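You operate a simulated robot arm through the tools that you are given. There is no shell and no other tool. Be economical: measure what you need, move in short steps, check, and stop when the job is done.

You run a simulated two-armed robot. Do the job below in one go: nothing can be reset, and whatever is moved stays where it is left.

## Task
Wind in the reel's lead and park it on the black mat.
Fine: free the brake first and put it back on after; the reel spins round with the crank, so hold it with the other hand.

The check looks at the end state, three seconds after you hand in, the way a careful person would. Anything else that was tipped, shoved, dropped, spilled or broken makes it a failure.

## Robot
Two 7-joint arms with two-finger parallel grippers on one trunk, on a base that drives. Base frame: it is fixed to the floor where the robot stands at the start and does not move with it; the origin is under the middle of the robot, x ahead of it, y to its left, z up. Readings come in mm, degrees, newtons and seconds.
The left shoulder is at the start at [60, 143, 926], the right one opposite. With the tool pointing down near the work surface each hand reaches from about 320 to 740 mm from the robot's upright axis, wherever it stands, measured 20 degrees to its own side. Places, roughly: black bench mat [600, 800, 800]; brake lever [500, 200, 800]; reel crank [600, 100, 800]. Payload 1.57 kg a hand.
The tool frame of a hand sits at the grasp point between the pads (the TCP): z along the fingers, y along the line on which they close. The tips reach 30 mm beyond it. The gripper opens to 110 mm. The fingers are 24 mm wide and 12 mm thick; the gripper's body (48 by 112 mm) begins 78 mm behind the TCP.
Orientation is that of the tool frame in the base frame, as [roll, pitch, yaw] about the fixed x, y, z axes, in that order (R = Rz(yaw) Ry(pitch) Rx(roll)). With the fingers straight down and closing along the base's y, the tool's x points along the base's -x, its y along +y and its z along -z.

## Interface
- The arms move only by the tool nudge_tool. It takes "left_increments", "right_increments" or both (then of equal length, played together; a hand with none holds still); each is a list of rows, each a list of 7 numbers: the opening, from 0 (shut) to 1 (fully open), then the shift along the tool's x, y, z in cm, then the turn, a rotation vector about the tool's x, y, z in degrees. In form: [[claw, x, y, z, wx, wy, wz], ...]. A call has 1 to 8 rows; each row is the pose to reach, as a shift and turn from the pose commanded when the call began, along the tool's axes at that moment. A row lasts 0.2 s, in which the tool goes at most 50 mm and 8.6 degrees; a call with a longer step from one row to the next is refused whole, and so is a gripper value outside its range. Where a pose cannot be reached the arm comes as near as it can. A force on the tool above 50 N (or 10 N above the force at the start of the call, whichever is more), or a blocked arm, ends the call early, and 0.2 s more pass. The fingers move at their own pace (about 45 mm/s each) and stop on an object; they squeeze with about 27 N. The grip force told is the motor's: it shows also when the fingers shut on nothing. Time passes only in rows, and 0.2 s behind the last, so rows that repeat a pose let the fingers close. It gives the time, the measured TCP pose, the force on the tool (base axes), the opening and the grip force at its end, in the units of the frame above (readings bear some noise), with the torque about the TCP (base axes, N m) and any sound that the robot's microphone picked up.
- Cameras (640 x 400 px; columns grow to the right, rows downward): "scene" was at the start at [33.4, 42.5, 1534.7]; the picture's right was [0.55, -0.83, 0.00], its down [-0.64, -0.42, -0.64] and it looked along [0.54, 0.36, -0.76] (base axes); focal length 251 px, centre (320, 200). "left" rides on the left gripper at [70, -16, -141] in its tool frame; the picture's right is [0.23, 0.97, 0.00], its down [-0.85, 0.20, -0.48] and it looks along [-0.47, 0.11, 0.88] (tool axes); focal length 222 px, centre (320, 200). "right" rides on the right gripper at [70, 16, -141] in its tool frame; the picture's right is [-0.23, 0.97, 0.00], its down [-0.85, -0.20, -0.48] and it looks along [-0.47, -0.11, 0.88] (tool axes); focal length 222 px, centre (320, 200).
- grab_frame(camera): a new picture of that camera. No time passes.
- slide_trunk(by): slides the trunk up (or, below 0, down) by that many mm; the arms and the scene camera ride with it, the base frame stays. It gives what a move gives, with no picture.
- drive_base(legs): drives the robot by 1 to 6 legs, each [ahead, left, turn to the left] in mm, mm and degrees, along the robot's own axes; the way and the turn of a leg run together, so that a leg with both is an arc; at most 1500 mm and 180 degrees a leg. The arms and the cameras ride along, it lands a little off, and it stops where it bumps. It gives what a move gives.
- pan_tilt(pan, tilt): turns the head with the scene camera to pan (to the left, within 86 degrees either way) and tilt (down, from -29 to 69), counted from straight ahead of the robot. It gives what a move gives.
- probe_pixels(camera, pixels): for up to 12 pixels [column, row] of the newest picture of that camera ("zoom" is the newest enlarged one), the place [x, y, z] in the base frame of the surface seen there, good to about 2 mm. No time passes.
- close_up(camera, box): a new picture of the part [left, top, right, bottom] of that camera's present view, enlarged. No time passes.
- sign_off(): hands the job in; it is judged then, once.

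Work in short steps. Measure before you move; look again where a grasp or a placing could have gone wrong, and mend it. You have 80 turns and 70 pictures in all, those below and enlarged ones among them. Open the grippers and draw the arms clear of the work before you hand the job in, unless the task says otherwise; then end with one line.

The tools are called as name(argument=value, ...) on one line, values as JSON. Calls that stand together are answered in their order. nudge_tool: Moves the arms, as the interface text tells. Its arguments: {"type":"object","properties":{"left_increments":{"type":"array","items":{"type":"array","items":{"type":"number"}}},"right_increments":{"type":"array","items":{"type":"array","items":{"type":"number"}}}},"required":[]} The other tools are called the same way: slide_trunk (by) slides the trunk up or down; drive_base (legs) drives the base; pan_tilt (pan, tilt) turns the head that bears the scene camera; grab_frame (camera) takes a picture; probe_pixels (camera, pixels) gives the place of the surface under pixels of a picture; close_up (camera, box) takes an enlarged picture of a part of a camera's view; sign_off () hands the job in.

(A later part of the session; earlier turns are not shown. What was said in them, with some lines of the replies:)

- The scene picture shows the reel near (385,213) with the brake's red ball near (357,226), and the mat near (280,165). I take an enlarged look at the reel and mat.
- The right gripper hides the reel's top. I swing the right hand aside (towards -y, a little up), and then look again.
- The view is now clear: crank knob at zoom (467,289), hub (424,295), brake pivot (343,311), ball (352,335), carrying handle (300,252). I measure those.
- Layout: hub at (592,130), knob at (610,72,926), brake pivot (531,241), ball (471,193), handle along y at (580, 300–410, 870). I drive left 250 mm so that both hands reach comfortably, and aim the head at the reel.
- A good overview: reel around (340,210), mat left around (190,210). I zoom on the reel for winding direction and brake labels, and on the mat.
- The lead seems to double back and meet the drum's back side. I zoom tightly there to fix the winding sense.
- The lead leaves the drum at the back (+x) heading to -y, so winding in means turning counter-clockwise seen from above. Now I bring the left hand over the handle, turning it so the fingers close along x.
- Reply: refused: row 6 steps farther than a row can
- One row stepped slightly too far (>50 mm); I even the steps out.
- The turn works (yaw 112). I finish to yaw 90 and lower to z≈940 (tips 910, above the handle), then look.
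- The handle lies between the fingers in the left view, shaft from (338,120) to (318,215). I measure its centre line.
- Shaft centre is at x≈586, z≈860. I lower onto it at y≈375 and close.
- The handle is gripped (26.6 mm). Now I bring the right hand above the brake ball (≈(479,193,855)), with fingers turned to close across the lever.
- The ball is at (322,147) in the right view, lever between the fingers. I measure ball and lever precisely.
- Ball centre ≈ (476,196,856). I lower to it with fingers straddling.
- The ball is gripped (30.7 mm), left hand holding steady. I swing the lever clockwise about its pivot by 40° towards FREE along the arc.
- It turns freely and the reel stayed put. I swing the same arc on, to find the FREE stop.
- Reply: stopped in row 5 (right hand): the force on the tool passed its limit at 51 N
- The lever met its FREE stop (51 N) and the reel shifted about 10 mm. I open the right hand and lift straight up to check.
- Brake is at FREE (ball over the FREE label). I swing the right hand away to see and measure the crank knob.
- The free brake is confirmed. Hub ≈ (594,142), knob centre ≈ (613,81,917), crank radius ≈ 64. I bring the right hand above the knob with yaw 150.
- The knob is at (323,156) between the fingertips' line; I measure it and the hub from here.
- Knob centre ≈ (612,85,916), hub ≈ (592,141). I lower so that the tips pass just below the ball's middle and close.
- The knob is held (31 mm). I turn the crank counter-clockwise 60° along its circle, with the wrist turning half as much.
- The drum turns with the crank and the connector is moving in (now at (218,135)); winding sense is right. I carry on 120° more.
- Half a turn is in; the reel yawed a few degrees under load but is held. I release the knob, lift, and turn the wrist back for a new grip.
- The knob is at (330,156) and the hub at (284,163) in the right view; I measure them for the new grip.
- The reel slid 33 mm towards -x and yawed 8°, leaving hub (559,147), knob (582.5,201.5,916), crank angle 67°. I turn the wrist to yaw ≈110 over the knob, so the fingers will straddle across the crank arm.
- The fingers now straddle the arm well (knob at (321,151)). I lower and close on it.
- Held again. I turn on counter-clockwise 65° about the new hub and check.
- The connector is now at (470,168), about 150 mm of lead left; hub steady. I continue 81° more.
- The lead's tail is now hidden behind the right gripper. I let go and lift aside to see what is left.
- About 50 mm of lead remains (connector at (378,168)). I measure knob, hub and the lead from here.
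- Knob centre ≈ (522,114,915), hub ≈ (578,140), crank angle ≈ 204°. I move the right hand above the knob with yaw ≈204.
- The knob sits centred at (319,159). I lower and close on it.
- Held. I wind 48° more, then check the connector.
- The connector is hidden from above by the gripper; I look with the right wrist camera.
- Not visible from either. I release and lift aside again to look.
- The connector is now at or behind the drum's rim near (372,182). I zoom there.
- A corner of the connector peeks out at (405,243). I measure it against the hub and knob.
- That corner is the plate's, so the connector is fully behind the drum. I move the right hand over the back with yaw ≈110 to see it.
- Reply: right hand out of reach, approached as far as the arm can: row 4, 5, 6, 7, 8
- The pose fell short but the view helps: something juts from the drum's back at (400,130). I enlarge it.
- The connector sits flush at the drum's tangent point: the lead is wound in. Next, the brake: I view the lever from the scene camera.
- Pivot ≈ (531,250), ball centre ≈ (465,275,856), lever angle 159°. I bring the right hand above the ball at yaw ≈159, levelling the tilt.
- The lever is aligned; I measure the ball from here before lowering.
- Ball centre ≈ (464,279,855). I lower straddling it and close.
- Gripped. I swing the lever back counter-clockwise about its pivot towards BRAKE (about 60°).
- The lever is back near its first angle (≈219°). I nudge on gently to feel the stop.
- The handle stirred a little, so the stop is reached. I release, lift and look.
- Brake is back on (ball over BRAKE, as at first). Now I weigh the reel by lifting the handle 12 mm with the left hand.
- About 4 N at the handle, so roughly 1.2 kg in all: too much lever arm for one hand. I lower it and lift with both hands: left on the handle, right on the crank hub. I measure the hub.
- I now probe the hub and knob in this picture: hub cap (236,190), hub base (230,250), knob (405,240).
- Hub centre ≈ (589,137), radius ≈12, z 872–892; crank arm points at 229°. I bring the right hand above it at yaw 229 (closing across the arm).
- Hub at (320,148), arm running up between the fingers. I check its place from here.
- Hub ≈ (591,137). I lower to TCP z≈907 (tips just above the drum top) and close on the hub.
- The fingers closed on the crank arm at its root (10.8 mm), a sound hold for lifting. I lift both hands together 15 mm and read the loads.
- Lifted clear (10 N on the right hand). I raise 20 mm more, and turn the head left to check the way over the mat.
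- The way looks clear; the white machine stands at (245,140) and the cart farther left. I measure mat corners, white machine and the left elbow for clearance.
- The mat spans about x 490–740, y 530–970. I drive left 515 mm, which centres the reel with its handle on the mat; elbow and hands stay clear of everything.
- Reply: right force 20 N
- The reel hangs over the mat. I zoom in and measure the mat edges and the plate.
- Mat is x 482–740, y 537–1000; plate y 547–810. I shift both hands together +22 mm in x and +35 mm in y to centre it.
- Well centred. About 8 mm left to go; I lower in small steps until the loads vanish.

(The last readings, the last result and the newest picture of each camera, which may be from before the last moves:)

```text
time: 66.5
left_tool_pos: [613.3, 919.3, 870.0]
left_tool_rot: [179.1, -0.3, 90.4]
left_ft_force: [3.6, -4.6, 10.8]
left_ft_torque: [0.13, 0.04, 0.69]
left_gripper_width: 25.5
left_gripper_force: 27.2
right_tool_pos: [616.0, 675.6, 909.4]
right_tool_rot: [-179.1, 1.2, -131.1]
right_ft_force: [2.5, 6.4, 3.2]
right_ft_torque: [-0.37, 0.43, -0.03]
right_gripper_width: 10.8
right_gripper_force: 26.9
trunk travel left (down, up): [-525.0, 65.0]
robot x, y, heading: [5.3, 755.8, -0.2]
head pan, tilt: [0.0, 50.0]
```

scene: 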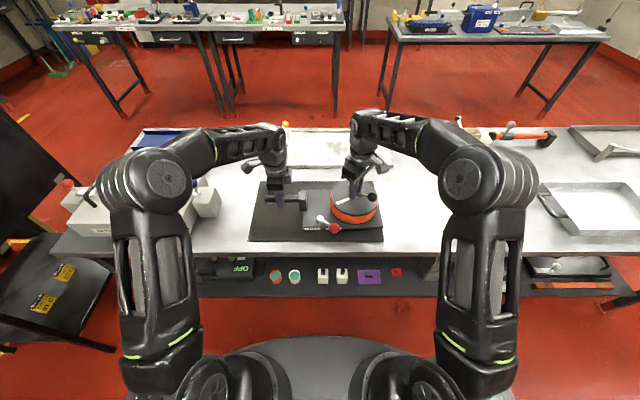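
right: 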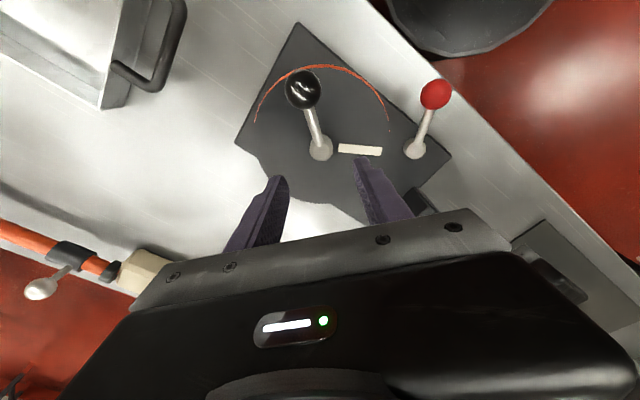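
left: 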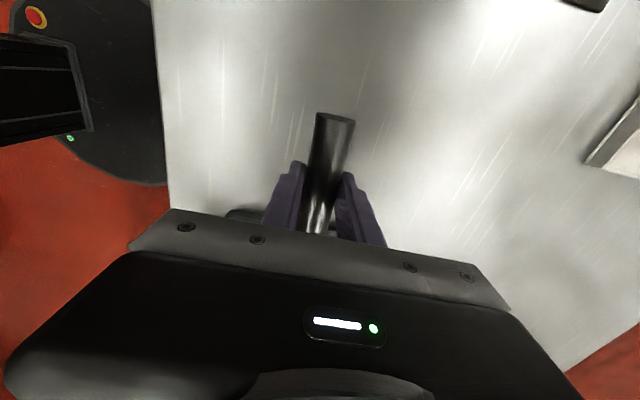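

The reel rests on the mat (loads now upward). I open the right hand and lift it away, with the left hand still holding.

nudge_tool(right_increments=[[0.5, 0, 0, 0, 0, 0, 0], [0.5, 0, 0, 0, 0, 0, 0], [0.5, 0, 0, 0, 0, 0, 0], [0.5, 0, 0, -4, 0, 0, 0], [0.5, 0, 0, -8, 0, 0, 0], [0.5, 0, 0, -12, 0, 0, 0], [0.5, 2.5, -3, -14, 0, 0, 8], [0.5, 5, -6, -14, 0, 0, 16]])

nudge_tool(left_increments=[[0.7, 0, 0, 0, 0, 0, 0], [0.9, 0, 0, 0, 0, 0, 0], [0.9, 0, 0, 0, 0, 0, 0], [0.9, 0, 0, 0, 0, 0, 0], [0.9, 0, 0, -4, 0, 0, 0], [0.9, 0, 0, -8, 0, 0, 0], [0.9, 0, 0, -12, 0, 0, 0], [0.9, 0, 0, -16, 0, 0, 0]])

close_up(camera="scene", box=[240, 160, 400, 260])

```text
time: 68.3
left_tool_pos: [612.4, 921.0, 869.2]
left_tool_rot: [179.2, -0.3, 90.5]
left_ft_force: [11.2, -0.3, 18.5]
left_ft_torque: [0.06, -0.12, 0.72]
left_gripper_width: 26.0
left_gripper_force: 27.4
right_tool_pos: [622.4, 630.7, 1043.7]
right_tool_rot: [-179.2, 1.4, -139.9]
right_ft_force: [-0.5, 0.1, 0.3]
right_ft_torque: [-0.04, -0.02, 0.01]
right_gripper_width: 55.0
right_gripper_force: 0.0
right hand out of reach, approached as far as the arm can: row 7, 8
trunk travel left (down, up): [-525.0, 65.0]
robot x, y, heading: [4.2, 751.1, -0.4]
head pan, tilt: [0.0, 50.0]
```

```text
time: 70.1
left_tool_pos: [610.5, 919.0, 1030.0]
left_tool_rot: [179.4, -0.4, 90.4]
left_ft_force: [0.2, -0.1, -0.4]
left_ft_torque: [0.0, -0.02, 0.01]
left_gripper_width: 99.2
left_gripper_force: 0.1
right_tool_pos: [621.5, 630.0, 1043.8]
right_tool_rot: [-179.1, 1.5, -139.9]
right_ft_force: [-0.2, -1.3, -0.3]
right_ft_torque: [-0.04, 0.0, 0.01]
right_gripper_width: 54.9
right_gripper_force: 0.0
trunk travel left (down, up): [-525.0, 65.0]
robot x, y, heading: [4.6, 757.4, -0.2]
head pan, tilt: [0.0, 50.0]
```

```text
4.00 times, centred on (320, 210) of scene
```

zoom: 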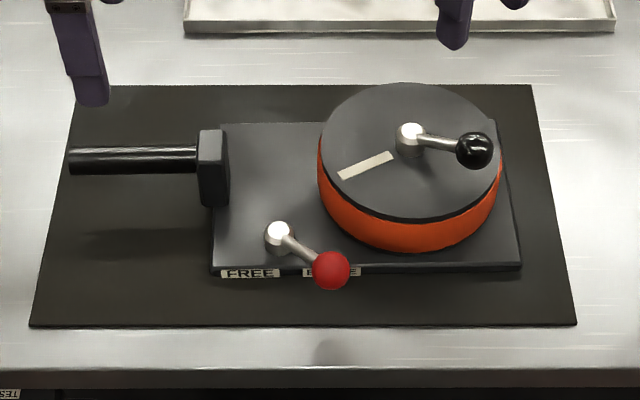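

The reel sits flat and well within the mat with the brake on. I check the connector once more with the right camera, then I shall draw back the arms.

grab_frame(camera="right")

grab_frame(camera="left")

```text
14 pictures are left
```

right: 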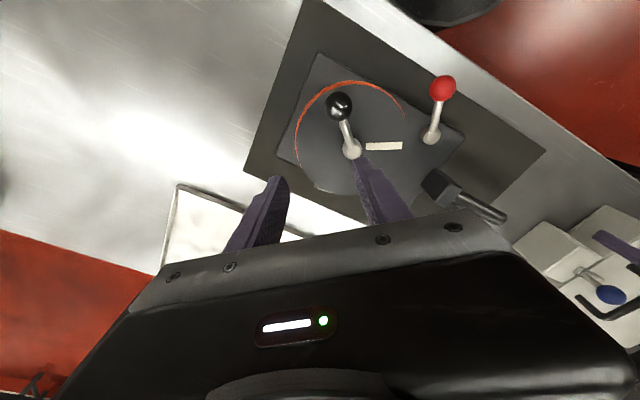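

```text
13 pictures are left
```

left: 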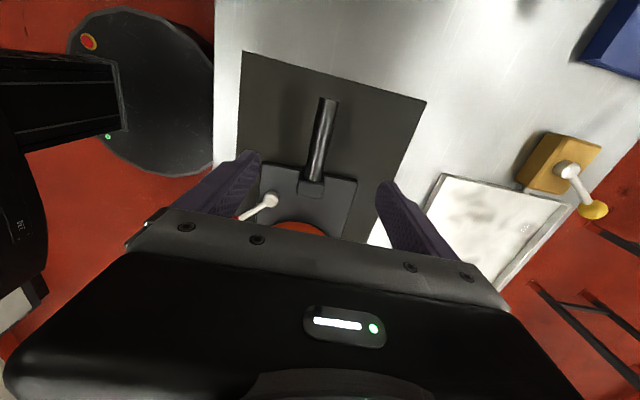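

Something at (318,185) on the rim should be the connector; I enlarge it.

close_up(camera="right", box=[272, 120, 400, 200])

```text
5.00 times, centred on (336, 160) of right
```

zoom: 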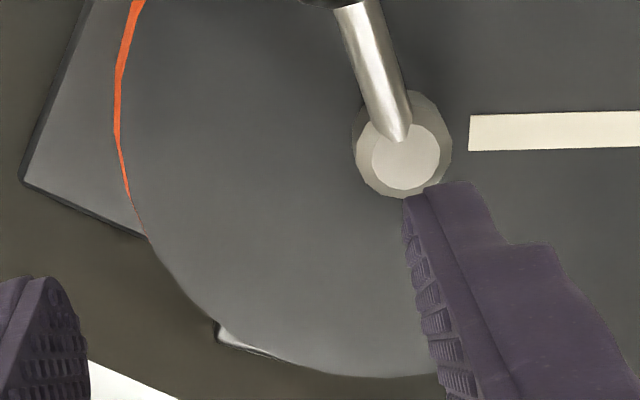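

The connector hugs the rim at (225–280, 325–355). I measure it to see how much lead is really out.

probe_pixels(camera="zoom", pixels=[[217, 332], [224, 340], [250, 350], [270, 355], [290, 361], [402, 165], [200, 310], [380, 376], [120, 100], [145, 228], [80, 210], [320, 368]])

```text
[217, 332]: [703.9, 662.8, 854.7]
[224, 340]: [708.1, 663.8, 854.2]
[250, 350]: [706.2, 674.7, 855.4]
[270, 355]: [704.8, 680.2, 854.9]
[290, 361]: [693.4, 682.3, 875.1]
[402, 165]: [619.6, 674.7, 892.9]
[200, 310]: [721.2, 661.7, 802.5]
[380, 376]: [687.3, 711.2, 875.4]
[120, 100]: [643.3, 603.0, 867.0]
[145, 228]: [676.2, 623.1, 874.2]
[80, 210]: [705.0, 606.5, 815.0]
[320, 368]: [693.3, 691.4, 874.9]
```

The connector is centred on the tangent point (y 662–690 against hub y 675), so the lead is fully in. I draw both arms back towards the robot.

nudge_tool(left_increments=[[1, 0, -4, 0, 0, 0, 0], [1, 0, -8, -1, 0, 0, 0], [1, 0, -12, -2, 0, 0, 0], [1, 0, -16, -3, 0, 0, 0], [1, 0, -20, -4, 0, 0, 0]], right_increments=[[0.7, 3, 2, 0, 0, 0, 0], [0.8, 6, 4, 0, 0, 0, 0], [1, 9, 6, -1, 0, 0, 0], [1, 12, 8, -2, 0, 0, 0], [1, 15, 10, -3, 0, 0, 0]])

grab_frame(camera="scene")

```text
time: 71.3
left_tool_pos: [408.2, 915.6, 1064.6]
left_tool_rot: [179.3, -0.3, 90.3]
left_ft_force: [0.1, -0.5, 0.0]
left_ft_torque: [0.01, -0.02, 0.02]
left_gripper_width: 109.9
left_gripper_force: 0.0
right_tool_pos: [438.6, 610.6, 1068.2]
right_tool_rot: [-178.9, 1.3, -139.8]
right_ft_force: [0.0, -0.2, 0.8]
right_ft_torque: [-0.02, -0.04, 0.02]
right_gripper_width: 110.0
right_gripper_force: 0.0
trunk travel left (down, up): [-525.0, 65.0]
robot x, y, heading: [2.0, 754.2, -0.4]
head pan, tilt: [0.0, 50.0]
```

```text
11 pictures are left
```

scene: 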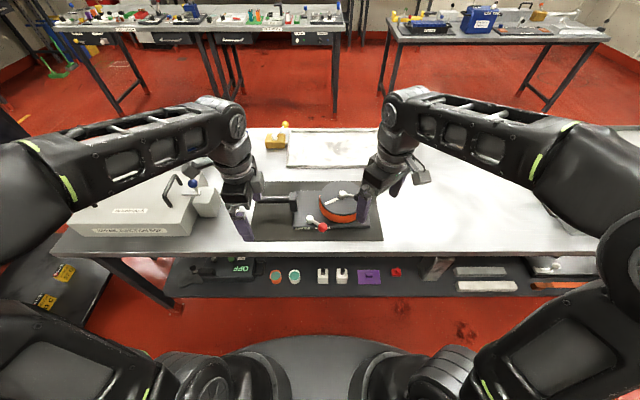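

The reel is on the mat with its lead wound in and the brake on. Both grippers are open and clear, and nothing else looks disturbed, so I hand in.

sign_off()

```text
The job is handed in.
```

The reel's lead is wound fully in, its brake is back on, and it sits flat on the black mat; both grippers are open and drawn clear.
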